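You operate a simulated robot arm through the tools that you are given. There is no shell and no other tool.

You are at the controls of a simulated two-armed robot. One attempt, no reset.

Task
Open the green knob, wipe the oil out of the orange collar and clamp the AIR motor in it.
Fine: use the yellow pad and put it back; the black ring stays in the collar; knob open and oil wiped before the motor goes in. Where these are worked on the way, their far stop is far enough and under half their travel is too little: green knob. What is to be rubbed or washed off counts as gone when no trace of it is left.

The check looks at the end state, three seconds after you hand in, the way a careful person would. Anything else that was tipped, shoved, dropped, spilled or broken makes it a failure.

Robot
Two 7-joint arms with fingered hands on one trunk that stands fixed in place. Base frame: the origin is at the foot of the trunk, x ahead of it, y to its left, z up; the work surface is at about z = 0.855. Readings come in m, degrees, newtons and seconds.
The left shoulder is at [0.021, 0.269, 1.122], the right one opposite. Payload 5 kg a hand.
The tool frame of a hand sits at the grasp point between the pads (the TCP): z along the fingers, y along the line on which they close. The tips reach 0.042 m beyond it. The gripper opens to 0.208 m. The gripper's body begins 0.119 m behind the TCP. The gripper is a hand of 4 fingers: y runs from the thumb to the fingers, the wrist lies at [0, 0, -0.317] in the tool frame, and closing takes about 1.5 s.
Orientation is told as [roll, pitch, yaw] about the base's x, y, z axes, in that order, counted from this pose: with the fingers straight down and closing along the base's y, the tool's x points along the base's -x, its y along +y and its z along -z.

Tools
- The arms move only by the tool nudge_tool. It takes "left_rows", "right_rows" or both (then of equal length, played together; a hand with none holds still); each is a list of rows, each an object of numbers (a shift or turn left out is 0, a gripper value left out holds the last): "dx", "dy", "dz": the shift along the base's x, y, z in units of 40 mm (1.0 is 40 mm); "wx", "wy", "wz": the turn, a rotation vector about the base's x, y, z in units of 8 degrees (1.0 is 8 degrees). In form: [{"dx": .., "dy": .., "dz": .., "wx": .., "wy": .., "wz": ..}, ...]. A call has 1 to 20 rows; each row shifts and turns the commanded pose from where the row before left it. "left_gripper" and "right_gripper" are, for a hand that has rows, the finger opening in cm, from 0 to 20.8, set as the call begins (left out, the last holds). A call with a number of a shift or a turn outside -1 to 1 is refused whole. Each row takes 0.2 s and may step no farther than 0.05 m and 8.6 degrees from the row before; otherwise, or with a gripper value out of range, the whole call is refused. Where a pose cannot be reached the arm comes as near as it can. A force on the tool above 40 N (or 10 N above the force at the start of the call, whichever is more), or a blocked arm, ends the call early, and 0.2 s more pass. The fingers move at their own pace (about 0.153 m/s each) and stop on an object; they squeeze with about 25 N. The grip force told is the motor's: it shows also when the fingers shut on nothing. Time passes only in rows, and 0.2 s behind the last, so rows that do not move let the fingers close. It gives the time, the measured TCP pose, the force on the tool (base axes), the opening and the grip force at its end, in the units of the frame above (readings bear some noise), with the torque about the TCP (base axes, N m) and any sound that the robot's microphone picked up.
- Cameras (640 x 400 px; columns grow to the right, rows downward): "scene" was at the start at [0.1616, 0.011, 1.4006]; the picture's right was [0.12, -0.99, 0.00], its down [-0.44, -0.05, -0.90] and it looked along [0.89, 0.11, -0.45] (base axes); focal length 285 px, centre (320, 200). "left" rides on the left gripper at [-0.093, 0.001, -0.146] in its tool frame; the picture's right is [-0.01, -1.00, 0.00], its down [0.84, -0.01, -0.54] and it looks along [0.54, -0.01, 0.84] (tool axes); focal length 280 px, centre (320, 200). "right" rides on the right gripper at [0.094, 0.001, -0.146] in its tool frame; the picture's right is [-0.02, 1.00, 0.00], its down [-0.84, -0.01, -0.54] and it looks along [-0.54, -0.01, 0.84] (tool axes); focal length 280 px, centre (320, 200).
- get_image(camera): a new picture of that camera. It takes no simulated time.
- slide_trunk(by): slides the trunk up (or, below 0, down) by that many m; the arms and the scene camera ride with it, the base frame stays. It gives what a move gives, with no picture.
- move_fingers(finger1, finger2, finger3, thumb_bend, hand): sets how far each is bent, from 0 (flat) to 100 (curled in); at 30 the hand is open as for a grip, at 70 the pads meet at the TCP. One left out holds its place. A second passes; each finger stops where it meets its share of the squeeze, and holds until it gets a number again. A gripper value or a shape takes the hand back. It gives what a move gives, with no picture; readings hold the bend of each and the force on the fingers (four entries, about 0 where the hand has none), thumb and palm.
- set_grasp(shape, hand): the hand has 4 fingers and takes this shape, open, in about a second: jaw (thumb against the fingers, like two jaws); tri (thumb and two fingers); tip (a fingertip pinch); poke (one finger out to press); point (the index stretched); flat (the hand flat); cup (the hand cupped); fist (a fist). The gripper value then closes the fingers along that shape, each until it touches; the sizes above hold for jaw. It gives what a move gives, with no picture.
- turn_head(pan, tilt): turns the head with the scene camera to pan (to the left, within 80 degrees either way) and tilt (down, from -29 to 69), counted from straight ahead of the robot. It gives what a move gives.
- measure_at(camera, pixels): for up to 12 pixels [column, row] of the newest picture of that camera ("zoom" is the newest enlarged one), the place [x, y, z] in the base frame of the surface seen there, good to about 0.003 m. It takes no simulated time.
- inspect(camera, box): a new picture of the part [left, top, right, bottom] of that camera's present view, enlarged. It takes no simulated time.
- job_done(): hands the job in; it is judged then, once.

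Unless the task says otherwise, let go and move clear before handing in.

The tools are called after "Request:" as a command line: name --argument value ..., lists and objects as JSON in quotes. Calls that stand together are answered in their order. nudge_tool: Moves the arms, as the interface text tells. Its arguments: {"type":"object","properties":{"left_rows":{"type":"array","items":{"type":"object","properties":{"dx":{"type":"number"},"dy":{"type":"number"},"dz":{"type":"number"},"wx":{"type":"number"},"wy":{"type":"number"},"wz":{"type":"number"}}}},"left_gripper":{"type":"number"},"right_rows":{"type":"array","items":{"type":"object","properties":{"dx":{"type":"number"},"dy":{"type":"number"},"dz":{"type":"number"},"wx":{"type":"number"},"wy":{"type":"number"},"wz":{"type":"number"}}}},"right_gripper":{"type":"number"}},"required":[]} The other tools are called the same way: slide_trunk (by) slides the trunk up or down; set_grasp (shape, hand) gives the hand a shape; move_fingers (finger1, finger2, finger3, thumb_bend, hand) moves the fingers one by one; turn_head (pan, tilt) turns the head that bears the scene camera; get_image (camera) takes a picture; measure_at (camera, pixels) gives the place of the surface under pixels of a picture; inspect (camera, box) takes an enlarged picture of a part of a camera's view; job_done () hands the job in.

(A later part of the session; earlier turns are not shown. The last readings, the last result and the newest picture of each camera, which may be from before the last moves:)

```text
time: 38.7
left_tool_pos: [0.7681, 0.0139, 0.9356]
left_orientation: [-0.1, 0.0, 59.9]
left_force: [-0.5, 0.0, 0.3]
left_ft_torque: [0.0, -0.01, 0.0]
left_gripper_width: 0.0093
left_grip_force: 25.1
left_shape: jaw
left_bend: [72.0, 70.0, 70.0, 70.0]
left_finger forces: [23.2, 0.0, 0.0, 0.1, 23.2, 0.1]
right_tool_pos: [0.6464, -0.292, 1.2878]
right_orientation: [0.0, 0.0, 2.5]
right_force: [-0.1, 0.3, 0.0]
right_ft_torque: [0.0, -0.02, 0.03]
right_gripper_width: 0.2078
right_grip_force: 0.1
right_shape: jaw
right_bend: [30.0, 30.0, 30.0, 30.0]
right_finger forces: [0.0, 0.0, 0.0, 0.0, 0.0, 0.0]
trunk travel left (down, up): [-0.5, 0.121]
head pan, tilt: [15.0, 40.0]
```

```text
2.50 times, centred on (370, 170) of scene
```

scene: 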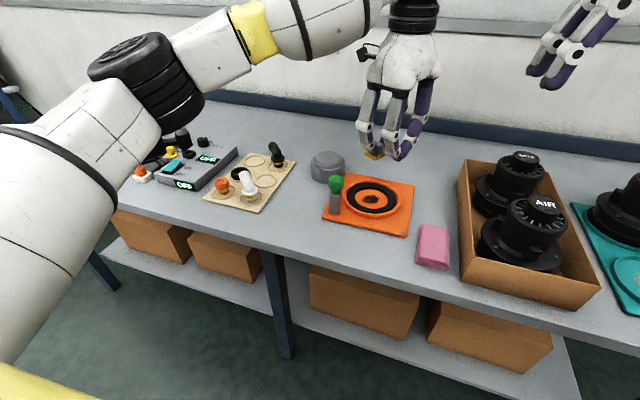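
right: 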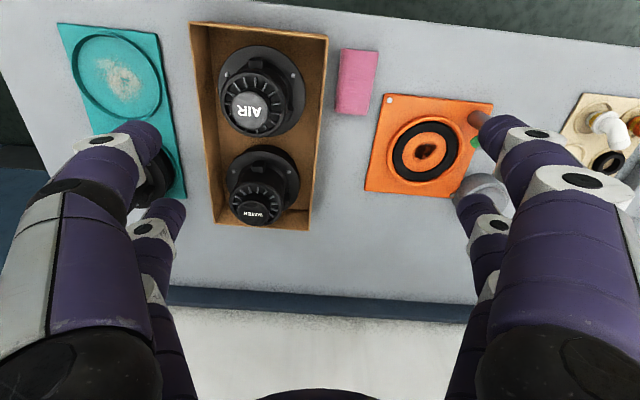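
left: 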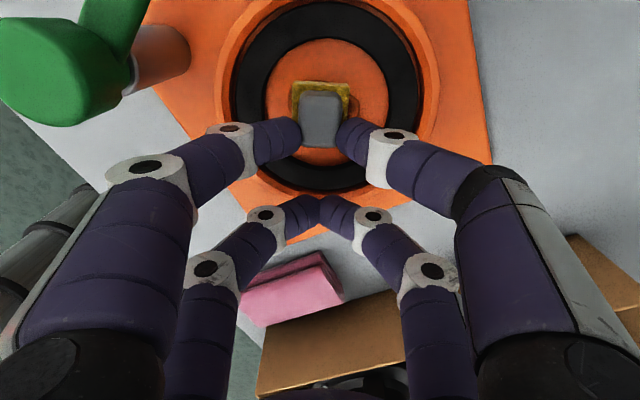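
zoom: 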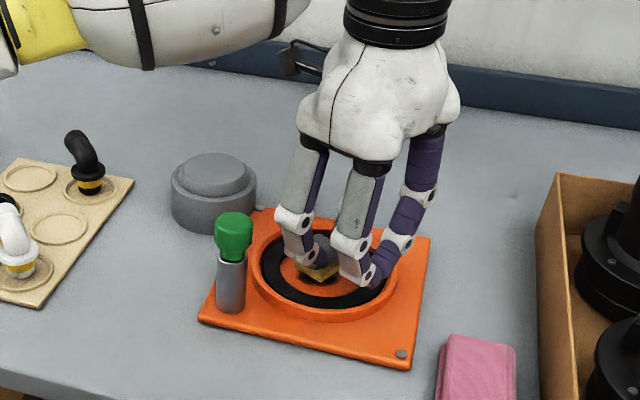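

Request:
nudge_tool --left_rows '[{"dz": -0.1}, {"dz": -0.08}, {"dz": -0.05}, {}]'

Request:
inspect --camera "left" --box '[220, 20, 420, 180]'

```text
time: 39.7
left_tool_pos: [0.7694, 0.0149, 0.9255]
left_orientation: [-0.1, 0.0, 59.8]
left_force: [0.1, -0.7, 1.4]
left_ft_torque: [0.04, -0.01, -0.03]
left_gripper_width: 0.0096
left_grip_force: 25.4
left_shape: jaw
left_bend: [72.0, 70.0, 70.0, 70.0]
left_finger forces: [23.6, 0.1, 0.0, 0.0, 24.0, 0.0]
right_tool_pos: [0.647, -0.2918, 1.2873]
right_orientation: [0.0, 0.0, 2.5]
right_force: [-0.5, -0.2, -0.1]
right_ft_torque: [0.0, 0.01, -0.03]
right_gripper_width: 0.2078
right_grip_force: 0.1
right_shape: jaw
right_bend: [30.0, 30.0, 30.0, 30.0]
right_finger forces: [0.0, 0.1, 0.0, 0.0, 0.0, 0.1]
trunk travel left (down, up): [-0.5, 0.121]
head pan, tilt: [15.0, 40.0]
```

```text
2.50 times, centred on (320, 100) of left
```

zoom: 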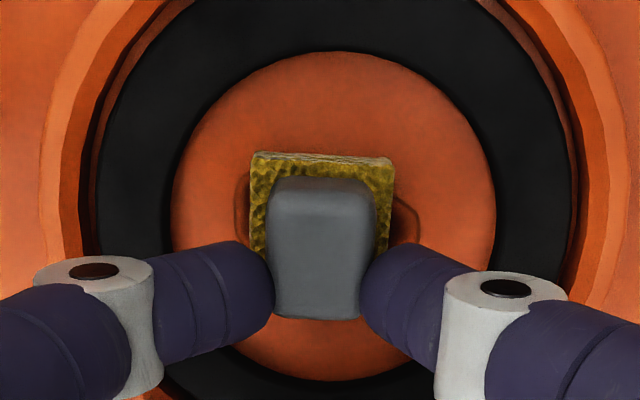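

Contact has begun (1.4 N); oil outline still peeks out at (237,200) and (410,215) of the zoom. I'll press a little more and check the force.

Request:
nudge_tool --left_rows '[{"dz": -0.05}, {}]'

```text
time: 40.3
left_tool_pos: [0.7694, 0.0161, 0.9243]
left_orientation: [-0.3, 0.0, 59.9]
left_force: [0.4, -1.2, 15.4]
left_ft_torque: [0.39, -0.24, -0.07]
left_gripper_width: 0.0098
left_grip_force: 25.0
left_shape: jaw
left_bend: [72.0, 70.0, 70.0, 70.0]
left_finger forces: [27.7, 0.0, 0.0, 0.0, 28.7, 0.0]
right_tool_pos: [0.6471, -0.2921, 1.2886]
right_orientation: [0.1, -0.1, 2.6]
right_force: [0.3, -0.3, 0.1]
right_ft_torque: [0.02, -0.04, 0.01]
right_gripper_width: 0.208
right_grip_force: 0.1
right_shape: jaw
right_bend: [30.0, 30.0, 30.0, 30.0]
right_finger forces: [0.1, 0.0, 0.0, 0.1, 0.0, 0.1]
trunk travel left (down, up): [-0.5, 0.121]
head pan, tilt: [15.0, 40.0]
```

15 N pressing down: a good rubbing force. Rubbing in a small raster inside the ring.

Request:
nudge_tool --left_rows '[{"dx": 0.238, "dy": -0.138}, {"dx": -0.238, "dy": 0.138}, {"dx": -0.238, "dy": 0.138}, {"dx": 0.113, "dy": 0.195}, {"dx": 0.238, "dy": -0.138}, {"dx": 0.238, "dy": -0.138}, {"dx": -0.113, "dy": -0.195}, {"dx": -0.113, "dy": -0.195}, {"dx": -0.238, "dy": 0.138}, {"dx": -0.238, "dy": 0.138}, {"dx": 0.113, "dy": 0.195}, {"dx": 0.238, "dy": -0.138}, {"dx": 0.113, "dy": 0.195}, {"dx": -0.113, "dy": -0.195}, {"dx": -0.113, "dy": -0.195}, {"dx": 0.113, "dy": 0.195}]'

Request:
inspect --camera "left" --box '[220, 20, 420, 180]'

```text
time: 43.7
left_tool_pos: [0.7678, 0.0128, 0.9219]
left_orientation: [-0.1, 0.1, 59.7]
left_force: [-4.3, -5.1, 15.2]
left_ft_torque: [0.26, -0.01, 0.04]
left_gripper_width: 0.0116
left_grip_force: 25.3
left_shape: jaw
left_bend: [73.0, 70.0, 70.0, 71.0]
left_finger forces: [29.2, 0.0, 0.0, 0.0, 27.9, 0.0]
right_tool_pos: [0.6461, -0.2938, 1.2879]
right_orientation: [0.1, -0.1, 2.4]
right_force: [0.1, 0.4, -0.2]
right_ft_torque: [0.08, -0.06, -0.03]
right_gripper_width: 0.2077
right_grip_force: 0.0
right_shape: jaw
right_bend: [30.0, 30.0, 30.0, 30.0]
right_finger forces: [0.1, 0.0, 0.0, 0.0, 0.1, 0.0]
trunk travel left (down, up): [-0.5, 0.121]
head pan, tilt: [15.0, 40.0]
```

```text
2.50 times, centred on (320, 100) of left
```

zoom: 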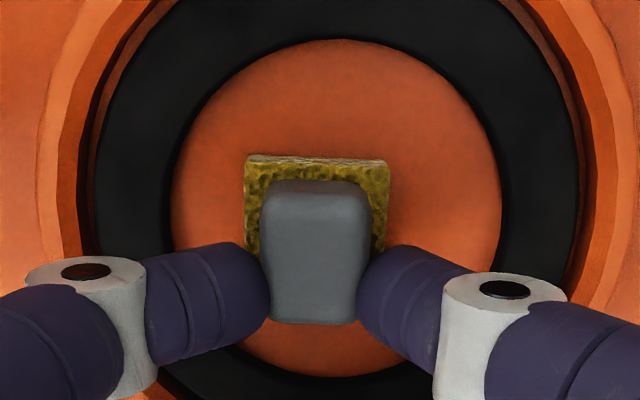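

The oil outline beside the pad is gone. I'll lift to look at the floor underneath.

Request:
nudge_tool --left_rows '[{"dz": 0.3}, {"dz": 0.7}, {"dz": 0.8}, {"dz": 0.8}, {"dx": -0.2, "dy": -0.5, "dz": 0.3}, {"dx": -0.2, "dy": -0.5}, {"dx": -0.2, "dy": -0.5}, {}]'

Request:
get_image --camera "left"

Request:
inspect --camera "scene" --box '[300, 90, 440, 250]'

```text
time: 45.5
left_tool_pos: [0.7476, -0.0428, 1.0362]
left_orientation: [0.1, -0.1, 59.9]
left_force: [0.0, 1.1, -0.2]
left_ft_torque: [-0.05, 0.04, 0.03]
left_gripper_width: 0.0109
left_grip_force: 25.1
left_shape: jaw
left_bend: [72.0, 70.0, 70.0, 70.0]
left_finger forces: [24.9, 0.0, 0.1, 0.0, 25.0, 0.1]
right_tool_pos: [0.6472, -0.2922, 1.287]
right_orientation: [0.0, 0.0, 2.5]
right_force: [-0.5, 0.0, -0.6]
right_ft_torque: [-0.05, -0.03, 0.01]
right_gripper_width: 0.2079
right_grip_force: 0.0
right_shape: jaw
right_bend: [30.0, 30.0, 30.0, 30.0]
right_finger forces: [0.0, 0.0, 0.0, 0.0, 0.1, 0.1]
trunk travel left (down, up): [-0.5, 0.121]
head pan, tilt: [15.0, 40.0]
```

```text
taken
```

left: 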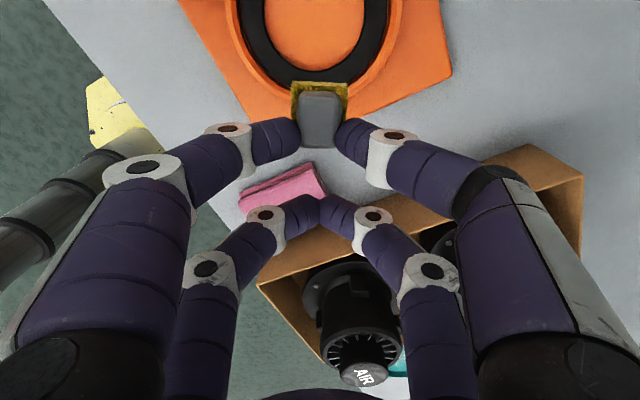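

```text
2.50 times, centred on (370, 170) of scene
```

zoom: 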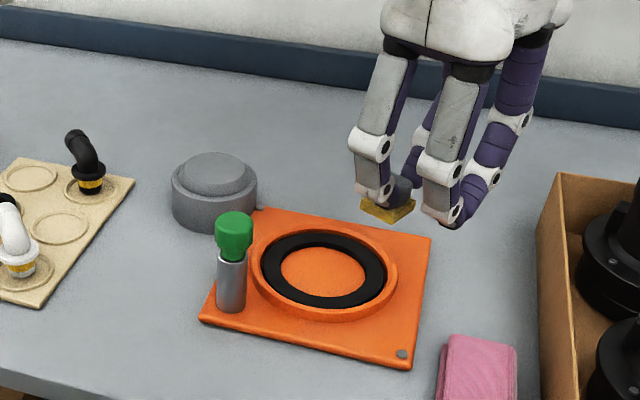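

Request:
inspect --camera "scene" --box '[345, 175, 405, 220]'

Request:
inspect --camera "left" --box '[230, 0, 400, 90]'

```text
8.89 times, centred on (375, 198) of scene
```

zoom: 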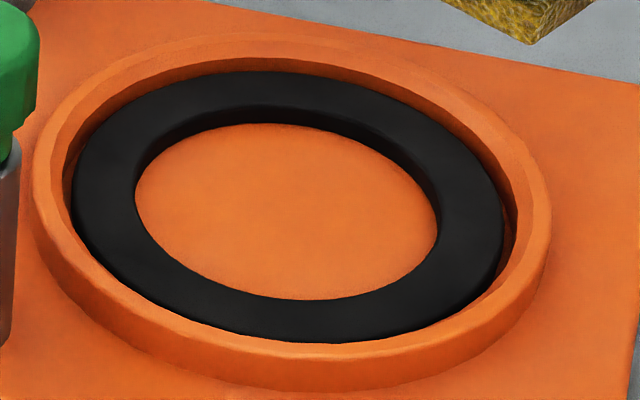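

```text
3.76 times, centred on (315, 45) of left
```

zoom: 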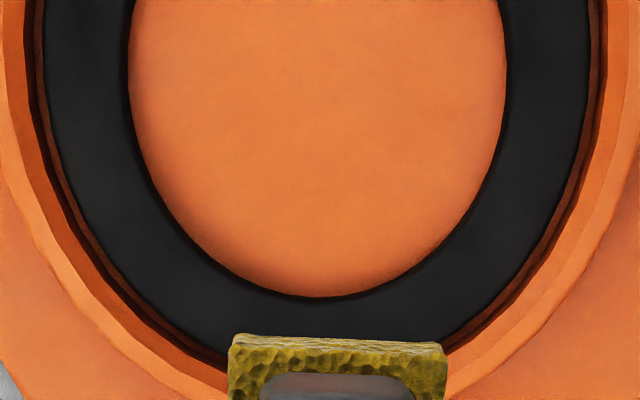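

No trace of oil remains and the ring sits in the collar. I'll carry the pad back to above its seat.

Request:
nudge_tool --left_rows '[{"dx": 0.195, "dy": 0.88, "dz": 0.1, "wz": -0.535}, {"dx": 0.195, "dy": 0.88, "dz": 0.1, "wz": -0.535}, {"dx": 0.195, "dy": 0.88, "dz": 0.1, "wz": -0.535}, {"dx": 0.195, "dy": 0.88, "dz": 0.1, "wz": -0.535}, {"dx": 0.195, "dy": 0.88, "dz": 0.1, "wz": -0.535}, {"dx": 0.195, "dy": 0.88, "dz": 0.1, "wz": -0.535}, {"dx": 0.195, "dy": 0.88, "dz": 0.1, "wz": -0.535}, {"dx": 0.195, "dy": 0.88, "wz": -0.535}, {"dx": 0.195, "dy": 0.88, "wz": -0.535}, {"dx": 0.195, "dy": 0.88, "wz": -0.535}, {"dx": 0.195, "dy": 0.88, "wz": -0.535}, {"dx": 0.195, "dy": 0.88, "wz": -0.535}, {"dx": 0.195, "dy": 0.88, "wz": -0.535}, {"dx": 0.195, "dy": 0.88, "wz": -0.535}, {}]'

Request:
get_image --camera "left"

Request:
inspect --camera "scene" --box '[200, 50, 330, 190]'

```text
time: 48.7
left_tool_pos: [0.8546, 0.4476, 1.0671]
left_orientation: [0.0, 0.0, -0.1]
left_force: [-0.9, -0.2, 0.3]
left_ft_torque: [0.07, 0.01, -0.02]
left_gripper_width: 0.0107
left_grip_force: 24.6
left_shape: jaw
left_bend: [72.0, 70.0, 70.0, 70.0]
left_finger forces: [24.8, 0.0, 0.0, 0.1, 24.8, 0.0]
right_tool_pos: [0.6471, -0.2933, 1.2864]
right_orientation: [0.1, 0.0, 2.3]
right_force: [0.5, -0.7, -1.2]
right_ft_torque: [0.12, -0.01, -0.01]
right_gripper_width: 0.2078
right_grip_force: 0.2
right_shape: jaw
right_bend: [30.0, 30.0, 30.0, 30.0]
right_finger forces: [0.1, 0.1, 0.1, 0.0, 0.0, 0.1]
trunk travel left (down, up): [-0.5, 0.121]
head pan, tilt: [15.0, 40.0]
```

```text
taken
```

left: 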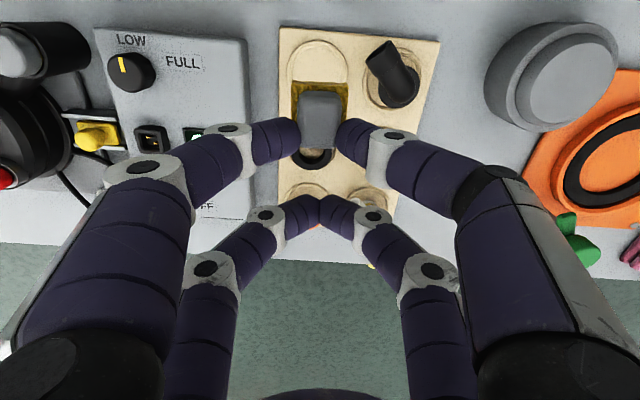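

```text
2.86 times, centred on (265, 120) of scene
```

zoom: 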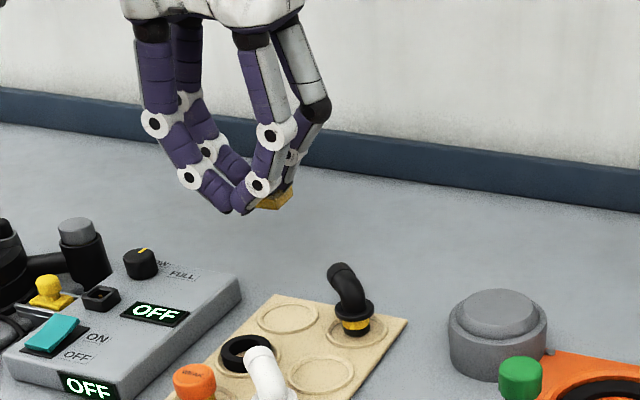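

Adjusting by ~2–3 mm and descending to just above the seat.

Request:
nudge_tool --left_rows '[{"dx": 0.05, "dy": 0.06, "dz": -0.5}, {"dz": -0.8}, {"dz": -0.8}, {"dz": -0.6}, {"dz": -0.55}, {}]'

Request:
inspect --camera "left" --box '[240, 20, 440, 180]'

```text
time: 50.1
left_tool_pos: [0.8554, 0.4501, 0.9375]
left_orientation: [0.0, -0.1, 0.0]
left_force: [0.3, 0.1, 0.2]
left_ft_torque: [0.02, 0.0, -0.01]
left_gripper_width: 0.0108
left_grip_force: 24.7
left_shape: jaw
left_bend: [72.0, 70.0, 70.0, 70.0]
left_finger forces: [24.8, 0.1, 0.0, 0.0, 24.8, 0.1]
right_tool_pos: [0.6465, -0.2919, 1.2866]
right_orientation: [-0.1, 0.0, 2.4]
right_force: [-1.0, -0.8, 0.3]
right_ft_torque: [-0.01, -0.06, 0.01]
right_gripper_width: 0.2079
right_grip_force: 0.1
right_shape: jaw
right_bend: [30.0, 30.0, 30.0, 30.0]
right_finger forces: [0.0, 0.0, 0.1, 0.0, 0.0, 0.1]
trunk travel left (down, up): [-0.5, 0.121]
head pan, tilt: [15.0, 40.0]
```

```text
2.50 times, centred on (340, 100) of left
```

zoom: 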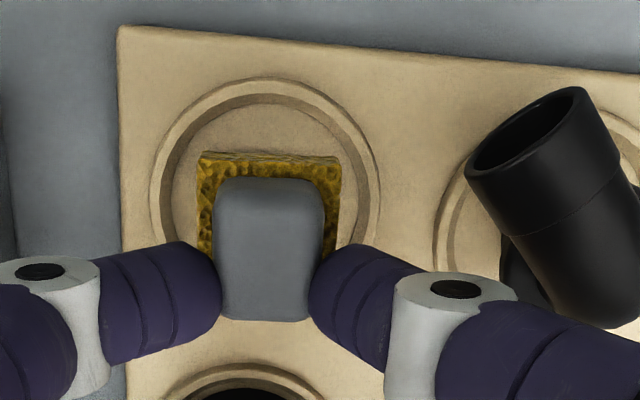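

Request:
nudge_tool --left_rows '[{"dx": 0.02, "dz": -0.15}, {"dz": -0.12}, {"dz": -0.08}, {"dz": -0.03}, {}]'

Request:
inspect --camera "left" --box '[240, 20, 440, 180]'

```text
time: 51.3
left_tool_pos: [0.8574, 0.4493, 0.9223]
left_orientation: [0.0, 0.0, -0.1]
left_force: [0.4, -0.3, -1.5]
left_ft_torque: [0.01, -0.05, 0.02]
left_gripper_width: 0.0106
left_grip_force: 25.0
left_shape: jaw
left_bend: [72.0, 70.0, 70.0, 70.0]
left_finger forces: [24.9, 0.1, 0.0, 0.0, 24.9, 0.1]
right_tool_pos: [0.6489, -0.2927, 1.2857]
right_orientation: [0.0, 0.0, 2.5]
right_force: [-0.3, -0.3, -0.4]
right_ft_torque: [0.02, -0.02, -0.01]
right_gripper_width: 0.2082
right_grip_force: 0.0
right_shape: jaw
right_bend: [30.0, 30.0, 30.0, 30.0]
right_finger forces: [0.1, 0.1, 0.0, 0.1, 0.0, 0.1]
trunk travel left (down, up): [-0.5, 0.121]
head pan, tilt: [15.0, 40.0]
```

```text
2.50 times, centred on (340, 100) of left
```

zoom: 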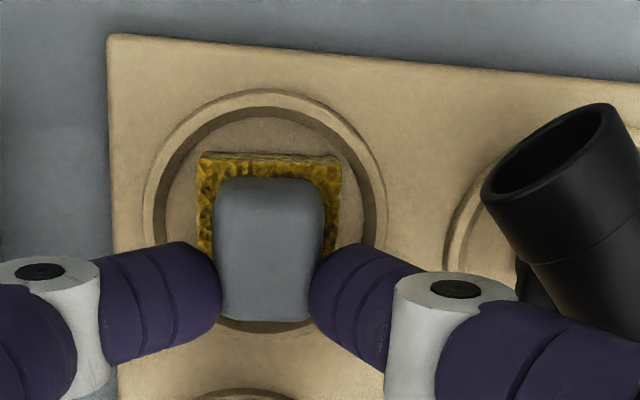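

No contact yet; lowering 2–3 mm more.

Request:
nudge_tool --left_rows '[{"dz": -0.03}, {"dz": -0.03}, {}]'

```text
time: 52.1
left_tool_pos: [0.8563, 0.4507, 0.9189]
left_orientation: [0.0, -0.1, -0.1]
left_force: [0.4, -0.3, 6.0]
left_ft_torque: [0.01, -0.18, -0.02]
left_gripper_width: 0.0106
left_grip_force: 24.9
left_shape: jaw
left_bend: [72.0, 70.0, 70.0, 71.0]
left_finger forces: [25.6, 0.0, 0.1, 0.0, 25.6, 0.1]
right_tool_pos: [0.6462, -0.2934, 1.2877]
right_orientation: [0.0, 0.1, 2.5]
right_force: [-0.5, 0.6, 0.5]
right_ft_torque: [0.01, 0.04, 0.02]
right_gripper_width: 0.208
right_grip_force: 0.2
right_shape: jaw
right_bend: [30.0, 30.0, 30.0, 30.0]
right_finger forces: [0.1, 0.0, 0.0, 0.1, 0.0, 0.1]
trunk travel left (down, up): [-0.5, 0.121]
head pan, tilt: [15.0, 40.0]
```

6 N contact at the pad (torque fits the front pair). Releasing with the same narrow 4.2 cm opening and rising.

Request:
nudge_tool --left_rows '[{}, {}, {}, {}]' --left_gripper 4.2

Request:
nudge_tool --left_rows '[{"dz": 0.3}, {"dz": 0.5}, {"dz": 0.8}, {"dz": 0.8}, {"dz": 0.8}, {"dz": 0.8}, {}]'

Request:
get_image --camera "left"

Request:
inspect --camera "scene" --box '[190, 130, 310, 220]'

```text
time: 53.1
left_tool_pos: [0.857, 0.4506, 0.9181]
left_orientation: [0.0, 0.0, -0.1]
left_force: [0.3, -1.1, 0.0]
left_ft_torque: [-0.01, 0.0, 0.04]
left_gripper_width: 0.0417
left_grip_force: 0.0
left_shape: jaw
left_bend: [73.0, 73.0, 73.0, 70.0]
left_finger forces: [0.0, 0.0, 0.2, 0.0, 0.1, 0.1]
right_tool_pos: [0.6478, -0.2931, 1.2869]
right_orientation: [0.0, 0.0, 2.5]
right_force: [-0.2, 0.9, -0.1]
right_ft_torque: [0.0, 0.0, 0.02]
right_gripper_width: 0.2079
right_grip_force: 0.0
right_shape: jaw
right_bend: [30.0, 30.0, 30.0, 30.0]
right_finger forces: [0.1, 0.0, 0.0, 0.1, 0.0, 0.1]
trunk travel left (down, up): [-0.5, 0.121]
head pan, tilt: [15.0, 40.0]
```

```text
time: 54.7
left_tool_pos: [0.8549, 0.4514, 1.0785]
left_orientation: [0.0, 0.1, -0.1]
left_force: [0.2, 0.6, 0.6]
left_ft_torque: [-0.03, 0.01, -0.01]
left_gripper_width: 0.0417
left_grip_force: 0.0
left_shape: jaw
left_bend: [73.0, 73.0, 73.0, 70.0]
left_finger forces: [0.0, 0.0, 0.0, 0.0, 0.1, 0.0]
right_tool_pos: [0.648, -0.293, 1.2867]
right_orientation: [0.0, 0.0, 2.6]
right_force: [1.2, -0.1, -0.4]
right_ft_torque: [-0.06, 0.06, 0.02]
right_gripper_width: 0.2081
right_grip_force: 0.1
right_shape: jaw
right_bend: [30.0, 30.0, 30.0, 30.0]
right_finger forces: [0.1, 0.0, 0.0, 0.0, 0.0, 0.0]
trunk travel left (down, up): [-0.5, 0.121]
head pan, tilt: [15.0, 40.0]
```

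```text
taken
```

left: 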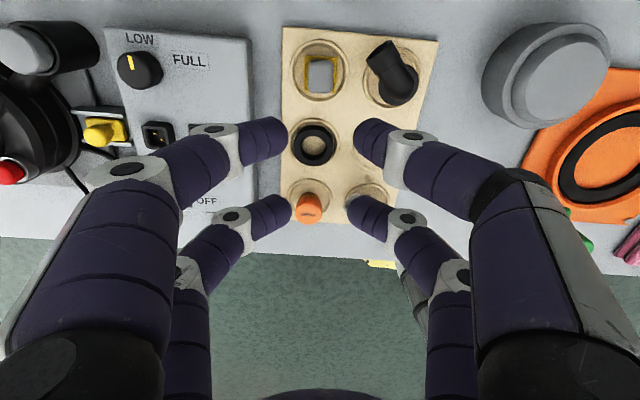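

```text
4.44 times, centred on (250, 175) of scene
```

zoom: 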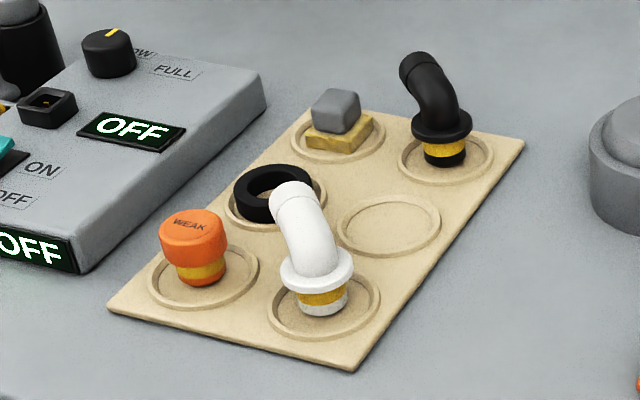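

The pad is back in its seat and neighbours stand as before. Now the motor: view from the right hand.

Request:
get_image --camera "right"

Request:
measure_at --camera "right" --pixels '[[320, 130], [320, 160], [300, 150], [340, 150], [255, 130], [390, 130], [320, 95], [320, 80], [320, 60], [230, 60], [420, 60], [320, 180]]'

```text
taken
```

right: 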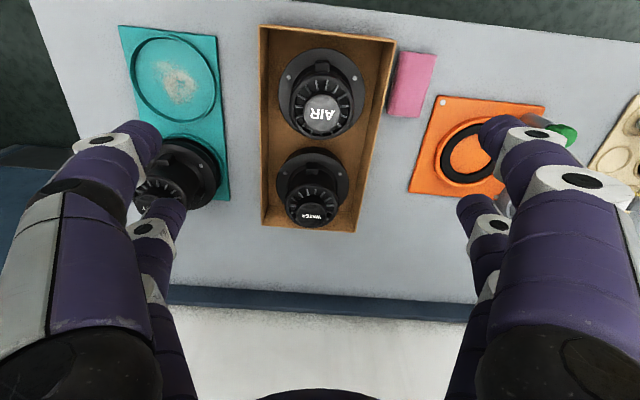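

```text
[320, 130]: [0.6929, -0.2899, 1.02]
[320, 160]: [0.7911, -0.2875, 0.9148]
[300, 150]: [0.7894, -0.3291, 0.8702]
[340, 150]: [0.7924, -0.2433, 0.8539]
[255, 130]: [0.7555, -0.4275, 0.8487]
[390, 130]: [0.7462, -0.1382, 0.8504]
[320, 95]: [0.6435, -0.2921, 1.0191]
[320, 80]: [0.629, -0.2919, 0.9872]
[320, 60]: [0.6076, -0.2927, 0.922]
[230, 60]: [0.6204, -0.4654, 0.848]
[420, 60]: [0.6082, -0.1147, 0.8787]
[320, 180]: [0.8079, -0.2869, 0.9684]
```

Request:
inspect --camera "right" --box '[250, 20, 400, 160]'

Request:
measure_at --camera "zoom" --pixels '[[315, 270], [225, 275], [400, 285], [200, 260], [425, 260], [315, 330], [315, 200], [180, 220], [435, 220], [330, 90], [210, 180], [410, 190]]'

Request:
measure_at --camera "zoom" --pixels '[[110, 200], [540, 200], [130, 50], [330, 10], [560, 70], [500, 350], [130, 350], [180, 320], [480, 260], [360, 170], [300, 160], [270, 60]]'

```text
2.86 times, centred on (325, 90) of right
```

zoom: 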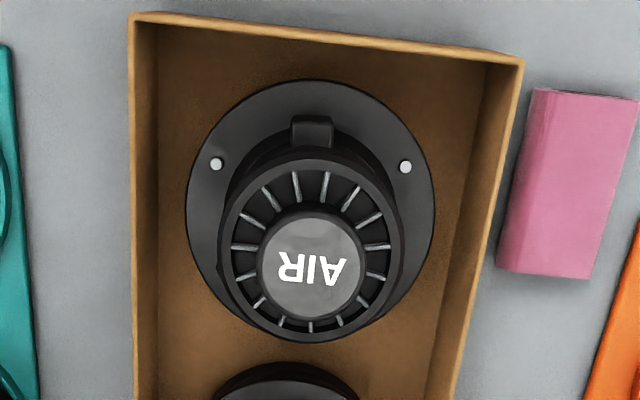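

```text
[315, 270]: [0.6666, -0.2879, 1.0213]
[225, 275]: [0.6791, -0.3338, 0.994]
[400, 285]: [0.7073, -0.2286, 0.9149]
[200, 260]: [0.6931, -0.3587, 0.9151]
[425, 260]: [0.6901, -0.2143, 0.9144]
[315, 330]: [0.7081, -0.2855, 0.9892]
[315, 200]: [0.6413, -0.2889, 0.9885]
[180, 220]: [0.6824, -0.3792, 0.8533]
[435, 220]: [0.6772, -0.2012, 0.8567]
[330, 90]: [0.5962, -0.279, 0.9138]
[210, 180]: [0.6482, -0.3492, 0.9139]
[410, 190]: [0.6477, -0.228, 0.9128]
```

```text
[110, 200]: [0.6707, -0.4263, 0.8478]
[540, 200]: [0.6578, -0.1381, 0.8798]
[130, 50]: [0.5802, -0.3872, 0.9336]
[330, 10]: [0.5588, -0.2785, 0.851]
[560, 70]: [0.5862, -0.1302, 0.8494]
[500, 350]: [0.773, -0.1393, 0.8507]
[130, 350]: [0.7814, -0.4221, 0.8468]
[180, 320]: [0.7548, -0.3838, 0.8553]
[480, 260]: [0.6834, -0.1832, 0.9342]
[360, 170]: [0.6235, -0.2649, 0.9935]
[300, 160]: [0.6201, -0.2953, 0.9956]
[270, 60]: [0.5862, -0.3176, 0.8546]
```

Motor: centre ≈(0.667,-0.2877), cap top 1.021, flange top 0.914 (radius ≈0.079), tray wall top 0.934. I look at its side profile to choose the grip height.

Request:
inspect --camera "scene" --box '[465, 180, 585, 280]'

Request:
measure_at --camera "zoom" --pixels '[[340, 135], [300, 165], [340, 185], [340, 215], [340, 235], [340, 260], [340, 300], [230, 170], [400, 240], [400, 270], [225, 215], [150, 240]]'

```text
4.00 times, centred on (525, 230) of scene
```

zoom: 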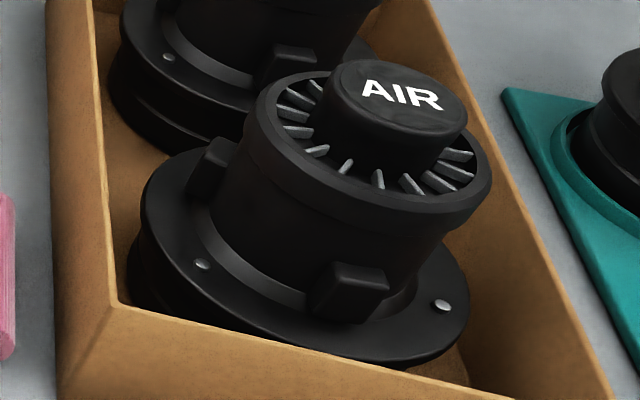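

```text
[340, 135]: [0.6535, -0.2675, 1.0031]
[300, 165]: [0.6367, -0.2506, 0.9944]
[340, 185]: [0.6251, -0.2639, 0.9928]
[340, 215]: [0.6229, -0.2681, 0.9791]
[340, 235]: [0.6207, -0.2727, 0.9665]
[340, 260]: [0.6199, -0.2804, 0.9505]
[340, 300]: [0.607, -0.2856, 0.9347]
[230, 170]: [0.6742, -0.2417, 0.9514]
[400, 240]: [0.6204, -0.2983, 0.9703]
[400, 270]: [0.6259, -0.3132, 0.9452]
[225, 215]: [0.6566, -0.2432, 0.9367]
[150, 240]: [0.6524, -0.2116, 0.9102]
```

The body ring spans z 0.975–0.994 with a slimmer body beneath and lugs up to 0.951. I'll grip with the tips just above the lugs (TCP z≈0.997). First down to z≈1.08 with a 13.5 cm opening.

Request:
nudge_tool --right_rows '[{"dx": 0.24, "dy": 0.06, "dz": -0.8}, {"dx": 0.24, "dy": 0.06, "dz": -0.8}, {"dz": -0.9}, {"dz": -0.9}, {"dz": -0.9}, {"dz": -0.9}, {}]' --right_gripper 13.5

Request:
get_image --camera "right"

Request:
turn_head --pan -10 --tilt 35

Request:
get_image --camera "scene"

```text
time: 56.3
left_tool_pos: [0.8533, 0.4503, 1.0801]
left_orientation: [0.0, 0.0, -0.1]
left_force: [-0.1, 0.3, 0.6]
left_ft_torque: [-0.03, -0.03, 0.0]
left_gripper_width: 0.0418
left_grip_force: 0.0
left_shape: jaw
left_bend: [73.0, 73.0, 73.0, 70.0]
left_finger forces: [0.0, 0.0, 0.0, 0.1, 0.0, 0.0]
right_tool_pos: [0.6662, -0.2855, 1.0777]
right_orientation: [0.0, -0.1, 2.5]
right_force: [0.1, -0.1, -0.9]
right_ft_torque: [0.02, -0.02, -0.03]
right_gripper_width: 0.1356
right_grip_force: 0.0
right_shape: jaw
right_bend: [30.0, 30.0, 30.0, 66.0]
right_finger forces: [0.0, 0.0, 0.1, 0.0, 0.0, 0.1]
trunk travel left (down, up): [-0.5, 0.121]
head pan, tilt: [15.0, 40.0]
```

```text
taken
```

right: 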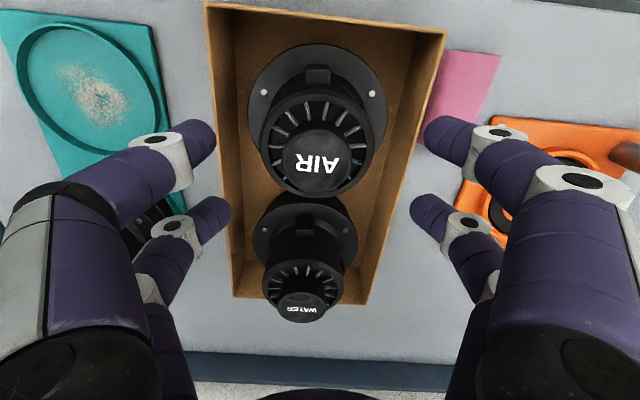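

```text
time: 57.2
left_tool_pos: [0.8557, 0.4506, 1.0804]
left_orientation: [0.0, 0.0, -0.1]
left_force: [0.4, 0.8, -0.6]
left_ft_torque: [-0.04, 0.03, 0.0]
left_gripper_width: 0.0417
left_grip_force: 0.1
left_shape: jaw
left_bend: [73.0, 73.0, 73.0, 70.0]
left_finger forces: [0.0, 0.0, 0.1, 0.0, 0.0, 0.0]
right_tool_pos: [0.6662, -0.2862, 1.0773]
right_orientation: [-0.1, -0.1, 2.5]
right_force: [0.7, -0.5, 0.7]
right_ft_torque: [-0.01, 0.02, -0.01]
right_gripper_width: 0.1354
right_grip_force: 0.0
right_shape: jaw
right_bend: [30.0, 30.0, 30.0, 66.0]
right_finger forces: [0.0, 0.0, 0.0, 0.0, 0.0, 0.0]
trunk travel left (down, up): [-0.5, 0.121]
head pan, tilt: [-10.0, 35.0]
```

```text
taken
```

scene: 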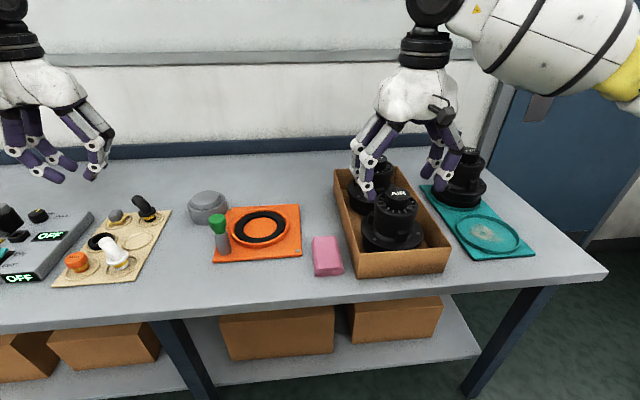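

Request:
inspect --camera "right" --box '[230, 30, 400, 210]'

Request:
measure_at --camera "right" --pixels '[[310, 163], [283, 160], [338, 163], [310, 185], [310, 140], [265, 140], [360, 145], [252, 110], [383, 110], [318, 48], [262, 92], [373, 93]]'

```text
2.22 times, centred on (315, 120) of right
```

zoom: 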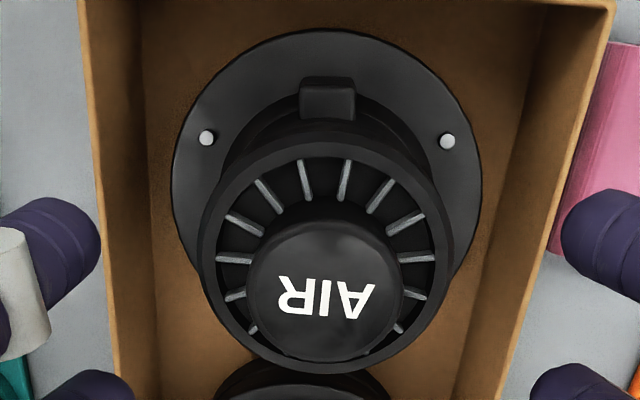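

```text
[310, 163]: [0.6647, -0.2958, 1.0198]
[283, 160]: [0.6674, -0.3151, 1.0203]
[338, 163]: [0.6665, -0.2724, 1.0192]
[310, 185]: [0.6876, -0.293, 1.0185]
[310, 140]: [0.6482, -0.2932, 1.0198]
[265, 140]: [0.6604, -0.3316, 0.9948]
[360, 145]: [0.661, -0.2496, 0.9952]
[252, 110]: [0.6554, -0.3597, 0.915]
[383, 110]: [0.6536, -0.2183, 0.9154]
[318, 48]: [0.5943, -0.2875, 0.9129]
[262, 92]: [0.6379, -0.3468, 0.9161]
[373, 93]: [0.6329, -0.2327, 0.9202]
```

Motor axis confirmed at ≈(0.667,-0.288). Centre and descend to z≈0.997.

Request:
nudge_tool --right_rows '[{"dx": 0.02, "dy": -0.05}, {"dz": -0.5}, {"dz": -0.5}, {"dz": -0.5}, {"dz": -0.5}, {}]'

Request:
get_image --camera "right"

Request:
inspect --camera "scene" --box '[320, 90, 480, 280]'

```text
time: 58.6
left_tool_pos: [0.8543, 0.4499, 1.0815]
left_orientation: [0.0, 0.1, -0.1]
left_force: [-0.8, 0.2, 0.6]
left_ft_torque: [-0.02, 0.0, 0.0]
left_gripper_width: 0.0416
left_grip_force: 0.0
left_shape: jaw
left_bend: [73.0, 73.0, 73.0, 70.0]
left_finger forces: [0.1, 0.0, 0.1, 0.0, 0.1, 0.1]
right_tool_pos: [0.6698, -0.2908, 0.9988]
right_orientation: [0.0, 0.0, 2.6]
right_force: [0.4, 0.6, 0.1]
right_ft_torque: [0.0, -0.01, -0.02]
right_gripper_width: 0.1357
right_grip_force: 0.1
right_shape: jaw
right_bend: [30.0, 30.0, 30.0, 66.0]
right_finger forces: [0.0, 0.0, 0.1, 0.0, 0.0, 0.1]
trunk travel left (down, up): [-0.5, 0.121]
head pan, tilt: [-10.0, 35.0]
```

```text
taken
```

right: 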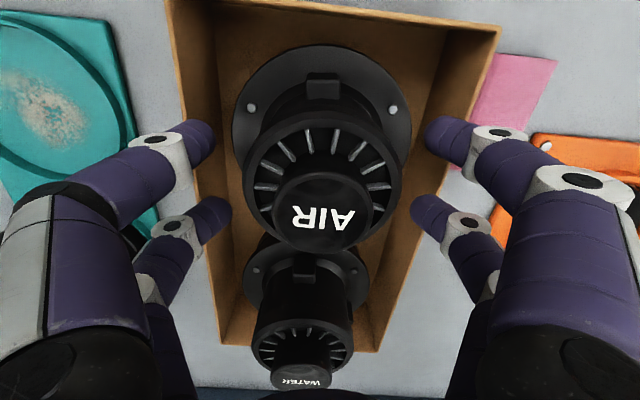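

```text
2.11 times, centred on (400, 185) of scene
```

zoom: 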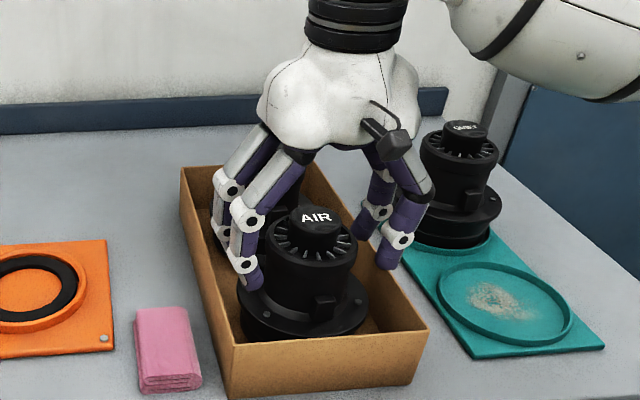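

Request:
nudge_tool --right_rows '[{}, {}, {}, {}, {}, {}]' --right_gripper 6

Request:
get_image --camera "right"

Request:
inspect --camera "scene" --box '[320, 90, 480, 280]'

```text
time: 60.0
left_tool_pos: [0.855, 0.4499, 1.0791]
left_orientation: [0.1, -0.1, -0.1]
left_force: [-1.0, -0.8, 0.0]
left_ft_torque: [-0.02, 0.01, -0.02]
left_gripper_width: 0.042
left_grip_force: 0.0
left_shape: jaw
left_bend: [73.0, 73.0, 73.0, 70.0]
left_finger forces: [0.0, 0.0, 0.0, 0.0, 0.1, 0.0]
right_tool_pos: [0.6705, -0.2909, 0.9994]
right_orientation: [0.0, 0.0, 2.5]
right_force: [0.2, 0.9, -0.3]
right_ft_torque: [-0.05, 0.06, 0.13]
right_gripper_width: 0.0745
right_grip_force: 24.6
right_shape: jaw
right_bend: [73.0, 73.0, 74.0, 70.0]
right_finger forces: [20.9, 23.1, 18.6, 0.0, 22.5, 0.1]
trunk travel left (down, up): [-0.5, 0.121]
head pan, tilt: [-10.0, 35.0]
```

```text
taken
```

right: 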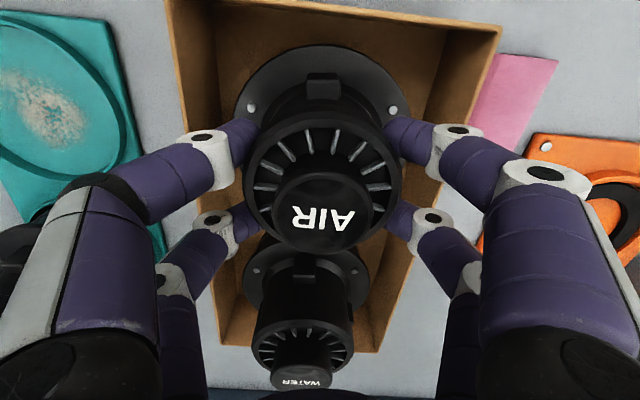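

```text
2.11 times, centred on (400, 185) of scene
```

zoom: 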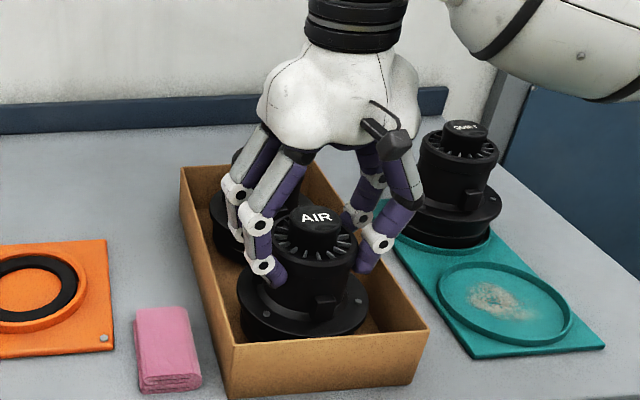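

All four digits hold the body at ~20 N each. A gentle lift to test the hold.

Request:
nudge_tool --right_rows '[{"dz": 0.15}, {"dz": 0.25}, {"dz": 0.35}, {"dz": 0.5}, {"dz": 0.6}, {}]'

Request:
get_image --camera "right"

Request:
inspect --camera "scene" --box '[320, 60, 480, 280]'

```text
time: 61.4
left_tool_pos: [0.8557, 0.4499, 1.0792]
left_orientation: [0.0, -0.1, -0.1]
left_force: [1.3, -0.4, -0.5]
left_ft_torque: [0.0, 0.03, 0.01]
left_gripper_width: 0.0417
left_grip_force: 0.2
left_shape: jaw
left_bend: [73.0, 73.0, 73.0, 70.0]
left_finger forces: [0.1, 0.0, 0.0, 0.1, 0.0, 0.0]
right_tool_pos: [0.6701, -0.2908, 1.0722]
right_orientation: [0.0, 0.1, 2.5]
right_force: [0.2, 0.2, -12.4]
right_ft_torque: [-0.04, -0.05, 0.01]
right_gripper_width: 0.0744
right_grip_force: 24.7
right_shape: jaw
right_bend: [73.0, 73.0, 74.0, 70.0]
right_finger forces: [20.5, 23.3, 18.9, 0.0, 22.7, 0.1]
trunk travel left (down, up): [-0.5, 0.121]
head pan, tilt: [-10.0, 35.0]
```

```text
taken
```

right: 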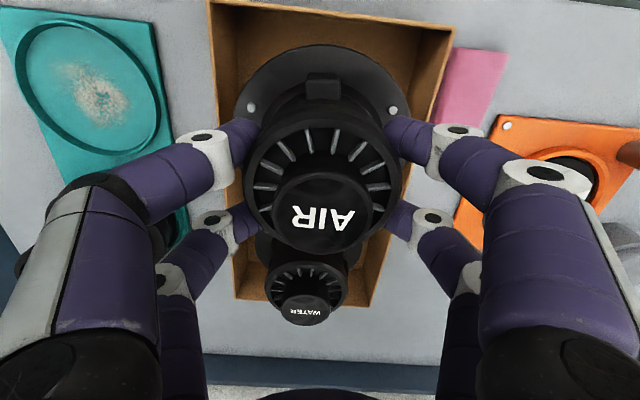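

```text
1.82 times, centred on (400, 170) of scene
```

zoom: 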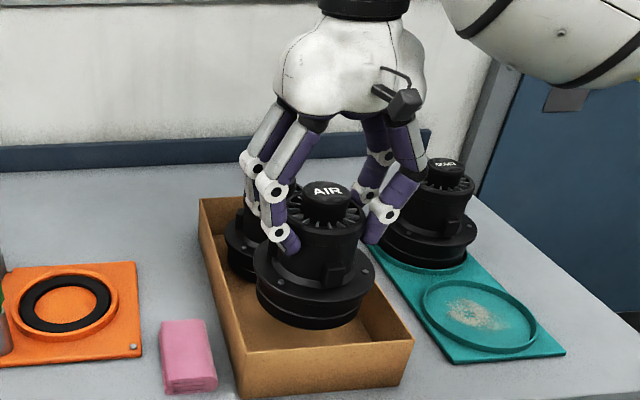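

The motor (≈1.25 kg) hangs steady. I measure its axis relative to the TCP.

Request:
inspect --camera "right" --box '[220, 30, 420, 260]'

Request:
measure_at --camera "right" --pixels '[[322, 210], [275, 205], [371, 205], [322, 243], [322, 180], [322, 52], [240, 105], [405, 110], [255, 180], [392, 180], [322, 125], [322, 248]]'

Request:
measure_at --camera "scene" --pixels '[[400, 163], [400, 170], [387, 165], [411, 165], [365, 205], [429, 210], [400, 240], [345, 210], [427, 200]]'

```text
1.74 times, centred on (320, 145) of right
```

zoom: 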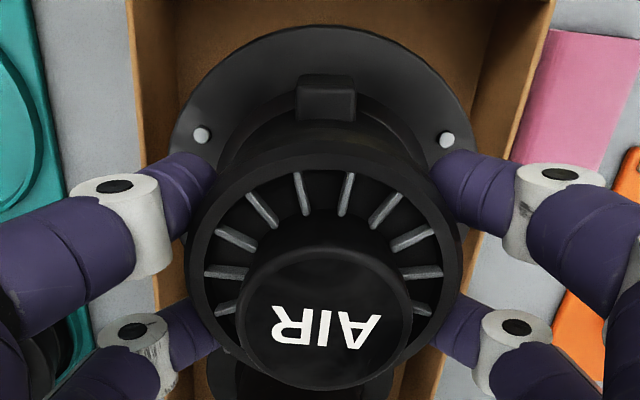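

```text
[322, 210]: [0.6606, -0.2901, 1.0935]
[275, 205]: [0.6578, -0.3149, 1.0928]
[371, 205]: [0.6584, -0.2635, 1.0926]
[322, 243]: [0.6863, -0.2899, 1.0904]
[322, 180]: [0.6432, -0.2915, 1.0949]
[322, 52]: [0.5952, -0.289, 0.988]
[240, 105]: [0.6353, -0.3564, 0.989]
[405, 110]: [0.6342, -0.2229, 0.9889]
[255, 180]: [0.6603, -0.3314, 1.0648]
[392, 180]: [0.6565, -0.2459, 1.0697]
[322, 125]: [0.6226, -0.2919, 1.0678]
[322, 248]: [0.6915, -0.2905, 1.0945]
```

```text
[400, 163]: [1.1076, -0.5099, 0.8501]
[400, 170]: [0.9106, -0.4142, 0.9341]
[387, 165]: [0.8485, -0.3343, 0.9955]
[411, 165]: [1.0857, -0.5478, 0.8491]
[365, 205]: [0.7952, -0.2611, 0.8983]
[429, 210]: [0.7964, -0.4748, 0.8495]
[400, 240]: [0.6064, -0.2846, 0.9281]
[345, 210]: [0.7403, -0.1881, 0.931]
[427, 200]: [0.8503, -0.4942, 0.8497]
```

Motor axis is within ~2 mm of the TCP. Now a precise collar centre from the scene view.

Request:
inspect --camera "scene" --box '[215, 195, 315, 265]'

```text
5.71 times, centred on (265, 230) of scene
```

zoom: 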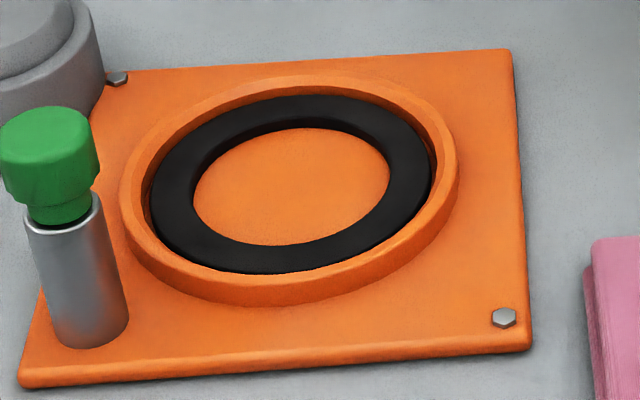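

Request:
measure_at --camera "zoom" --pixels '[[133, 205], [450, 165], [310, 84], [260, 285], [180, 120], [415, 115], [400, 240], [160, 250], [345, 275], [240, 94], [380, 93], [440, 205]]'

Request:
measure_at --camera "zoom" --pixels '[[170, 200], [415, 165], [320, 105], [260, 258], [205, 140], [395, 130], [380, 220], [185, 235], [330, 258], [250, 115], [200, 190], [385, 175]]'

```text
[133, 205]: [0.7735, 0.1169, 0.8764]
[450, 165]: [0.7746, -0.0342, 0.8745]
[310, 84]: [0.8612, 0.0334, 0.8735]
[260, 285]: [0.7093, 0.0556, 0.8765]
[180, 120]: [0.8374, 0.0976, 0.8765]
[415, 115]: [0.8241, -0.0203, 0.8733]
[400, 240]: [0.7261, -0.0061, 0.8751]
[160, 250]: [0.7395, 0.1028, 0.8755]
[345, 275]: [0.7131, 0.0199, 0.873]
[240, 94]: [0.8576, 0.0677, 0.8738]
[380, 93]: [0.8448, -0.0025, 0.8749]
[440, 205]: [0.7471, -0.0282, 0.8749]
```

```text
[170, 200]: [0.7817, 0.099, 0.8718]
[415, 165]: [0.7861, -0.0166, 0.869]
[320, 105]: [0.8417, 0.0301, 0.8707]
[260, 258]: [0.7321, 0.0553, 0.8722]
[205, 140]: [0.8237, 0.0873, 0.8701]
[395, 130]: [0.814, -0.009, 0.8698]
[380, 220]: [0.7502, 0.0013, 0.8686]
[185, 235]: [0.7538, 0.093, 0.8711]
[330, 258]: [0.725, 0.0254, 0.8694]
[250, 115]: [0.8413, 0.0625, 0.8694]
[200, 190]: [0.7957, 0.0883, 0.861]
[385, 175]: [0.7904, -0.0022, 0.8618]
```

The left-camera geometry from two yaws agrees on a collar centre of (0.7905,0.045) (scene readings seem biased ~5 mm in x). I'll raise the motor, rotate it to yaw −45° and move it towards the collar, then look again.

Request:
nudge_tool --right_rows '[{"dz": 0.7}, {"dz": 0.8}, {"dz": 0.8}, {"dx": 0.1, "dy": 0.6, "wz": -0.9}, {"dx": 0.1, "dy": 0.6, "wz": -0.95}, {"dx": 0.1, "dy": 0.6, "wz": -0.95}, {"dx": 0.1, "dy": 0.6, "wz": -0.95}, {"dx": 0.1, "dy": 0.6, "wz": -0.95}, {"dx": 0.1, "dy": 0.6, "wz": -0.95}, {"wz": -0.3}, {}]'

Request:
get_image --camera "right"

Request:
get_image --camera "scene"

```text
time: 63.8
left_tool_pos: [0.8559, 0.4503, 1.0772]
left_orientation: [0.0, 0.0, 0.1]
left_force: [-0.4, -0.2, 0.4]
left_ft_torque: [0.0, 0.03, 0.04]
left_gripper_width: 0.0421
left_grip_force: 0.1
left_shape: jaw
left_bend: [73.0, 73.0, 73.0, 70.0]
left_finger forces: [0.1, 0.0, 0.0, 0.1, 0.0, 0.0]
right_tool_pos: [0.692, -0.1457, 1.1637]
right_orientation: [-0.1, 0.1, -45.2]
right_force: [1.6, 0.2, -12.5]
right_ft_torque: [0.0, 0.04, 0.03]
right_gripper_width: 0.0733
right_grip_force: 25.2
right_shape: jaw
right_bend: [73.0, 73.0, 74.0, 70.0]
right_finger forces: [24.2, 25.2, 22.2, 0.1, 24.3, 0.0]
trunk travel left (down, up): [-0.5, 0.121]
head pan, tilt: [-10.0, 35.0]
```

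```text
taken
```

right: 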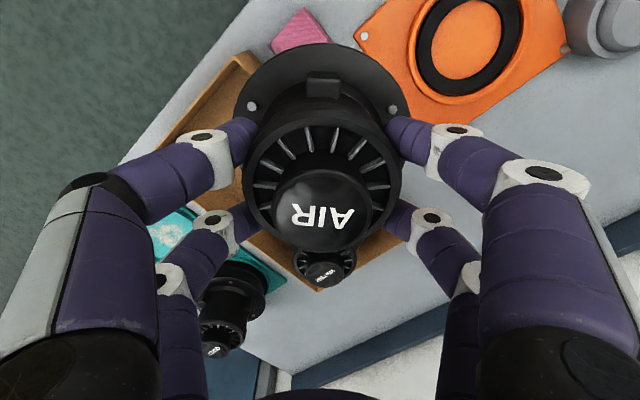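

```text
taken
```

scene: 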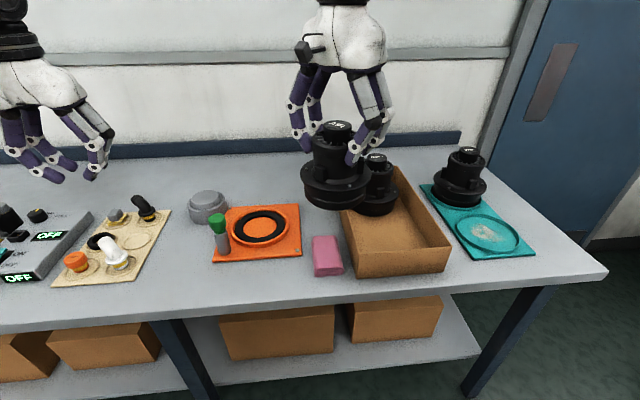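

The collar shows well at (462,45) of the right view; I'll measure it in this arm's own frame, and the motor's base in the scene.

Request:
inspect --camera "right" --box '[380, 0, 580, 125]'

Request:
measure_at --camera "zoom" --pixels '[[100, 120], [140, 220], [200, 280], [280, 300], [360, 270], [420, 200], [450, 120], [440, 50], [110, 60], [150, 250], [400, 235], [325, 292]]'

Request:
inspect --camera "scene" --box '[280, 110, 420, 220]'

Request:
measure_at --camera "zoom" --pixels '[[105, 285], [385, 310], [115, 330], [130, 370], [370, 385], [240, 385], [240, 420], [240, 330], [250, 45], [120, 300], [380, 340], [250, 70]]'

```text
3.20 times, centred on (480, 62) of right
```

zoom: 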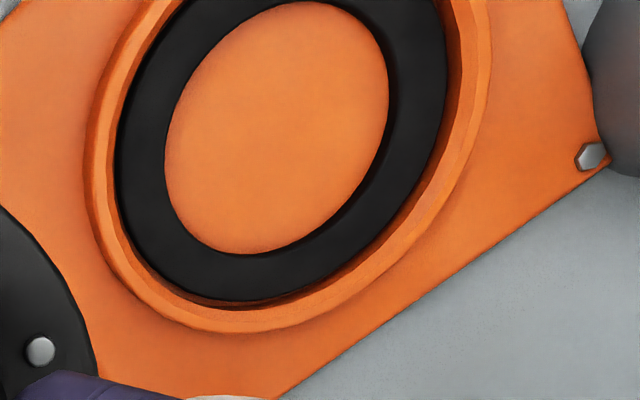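

```text
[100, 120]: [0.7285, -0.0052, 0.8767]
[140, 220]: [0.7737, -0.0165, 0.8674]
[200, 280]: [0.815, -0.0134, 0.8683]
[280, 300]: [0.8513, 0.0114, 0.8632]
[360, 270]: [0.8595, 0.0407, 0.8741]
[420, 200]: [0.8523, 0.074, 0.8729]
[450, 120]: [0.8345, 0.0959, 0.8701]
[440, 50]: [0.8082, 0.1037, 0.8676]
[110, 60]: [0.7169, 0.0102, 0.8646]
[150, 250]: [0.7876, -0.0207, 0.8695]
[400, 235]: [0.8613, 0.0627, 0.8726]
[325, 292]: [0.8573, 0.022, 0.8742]
```

```text
3.64 times, centred on (350, 165) of scene
```

zoom: 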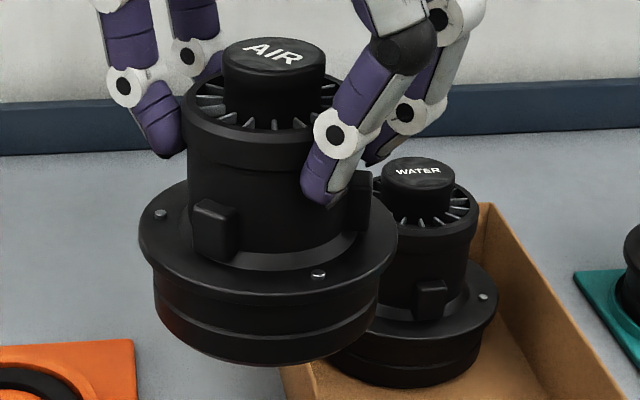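

```text
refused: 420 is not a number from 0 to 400
```

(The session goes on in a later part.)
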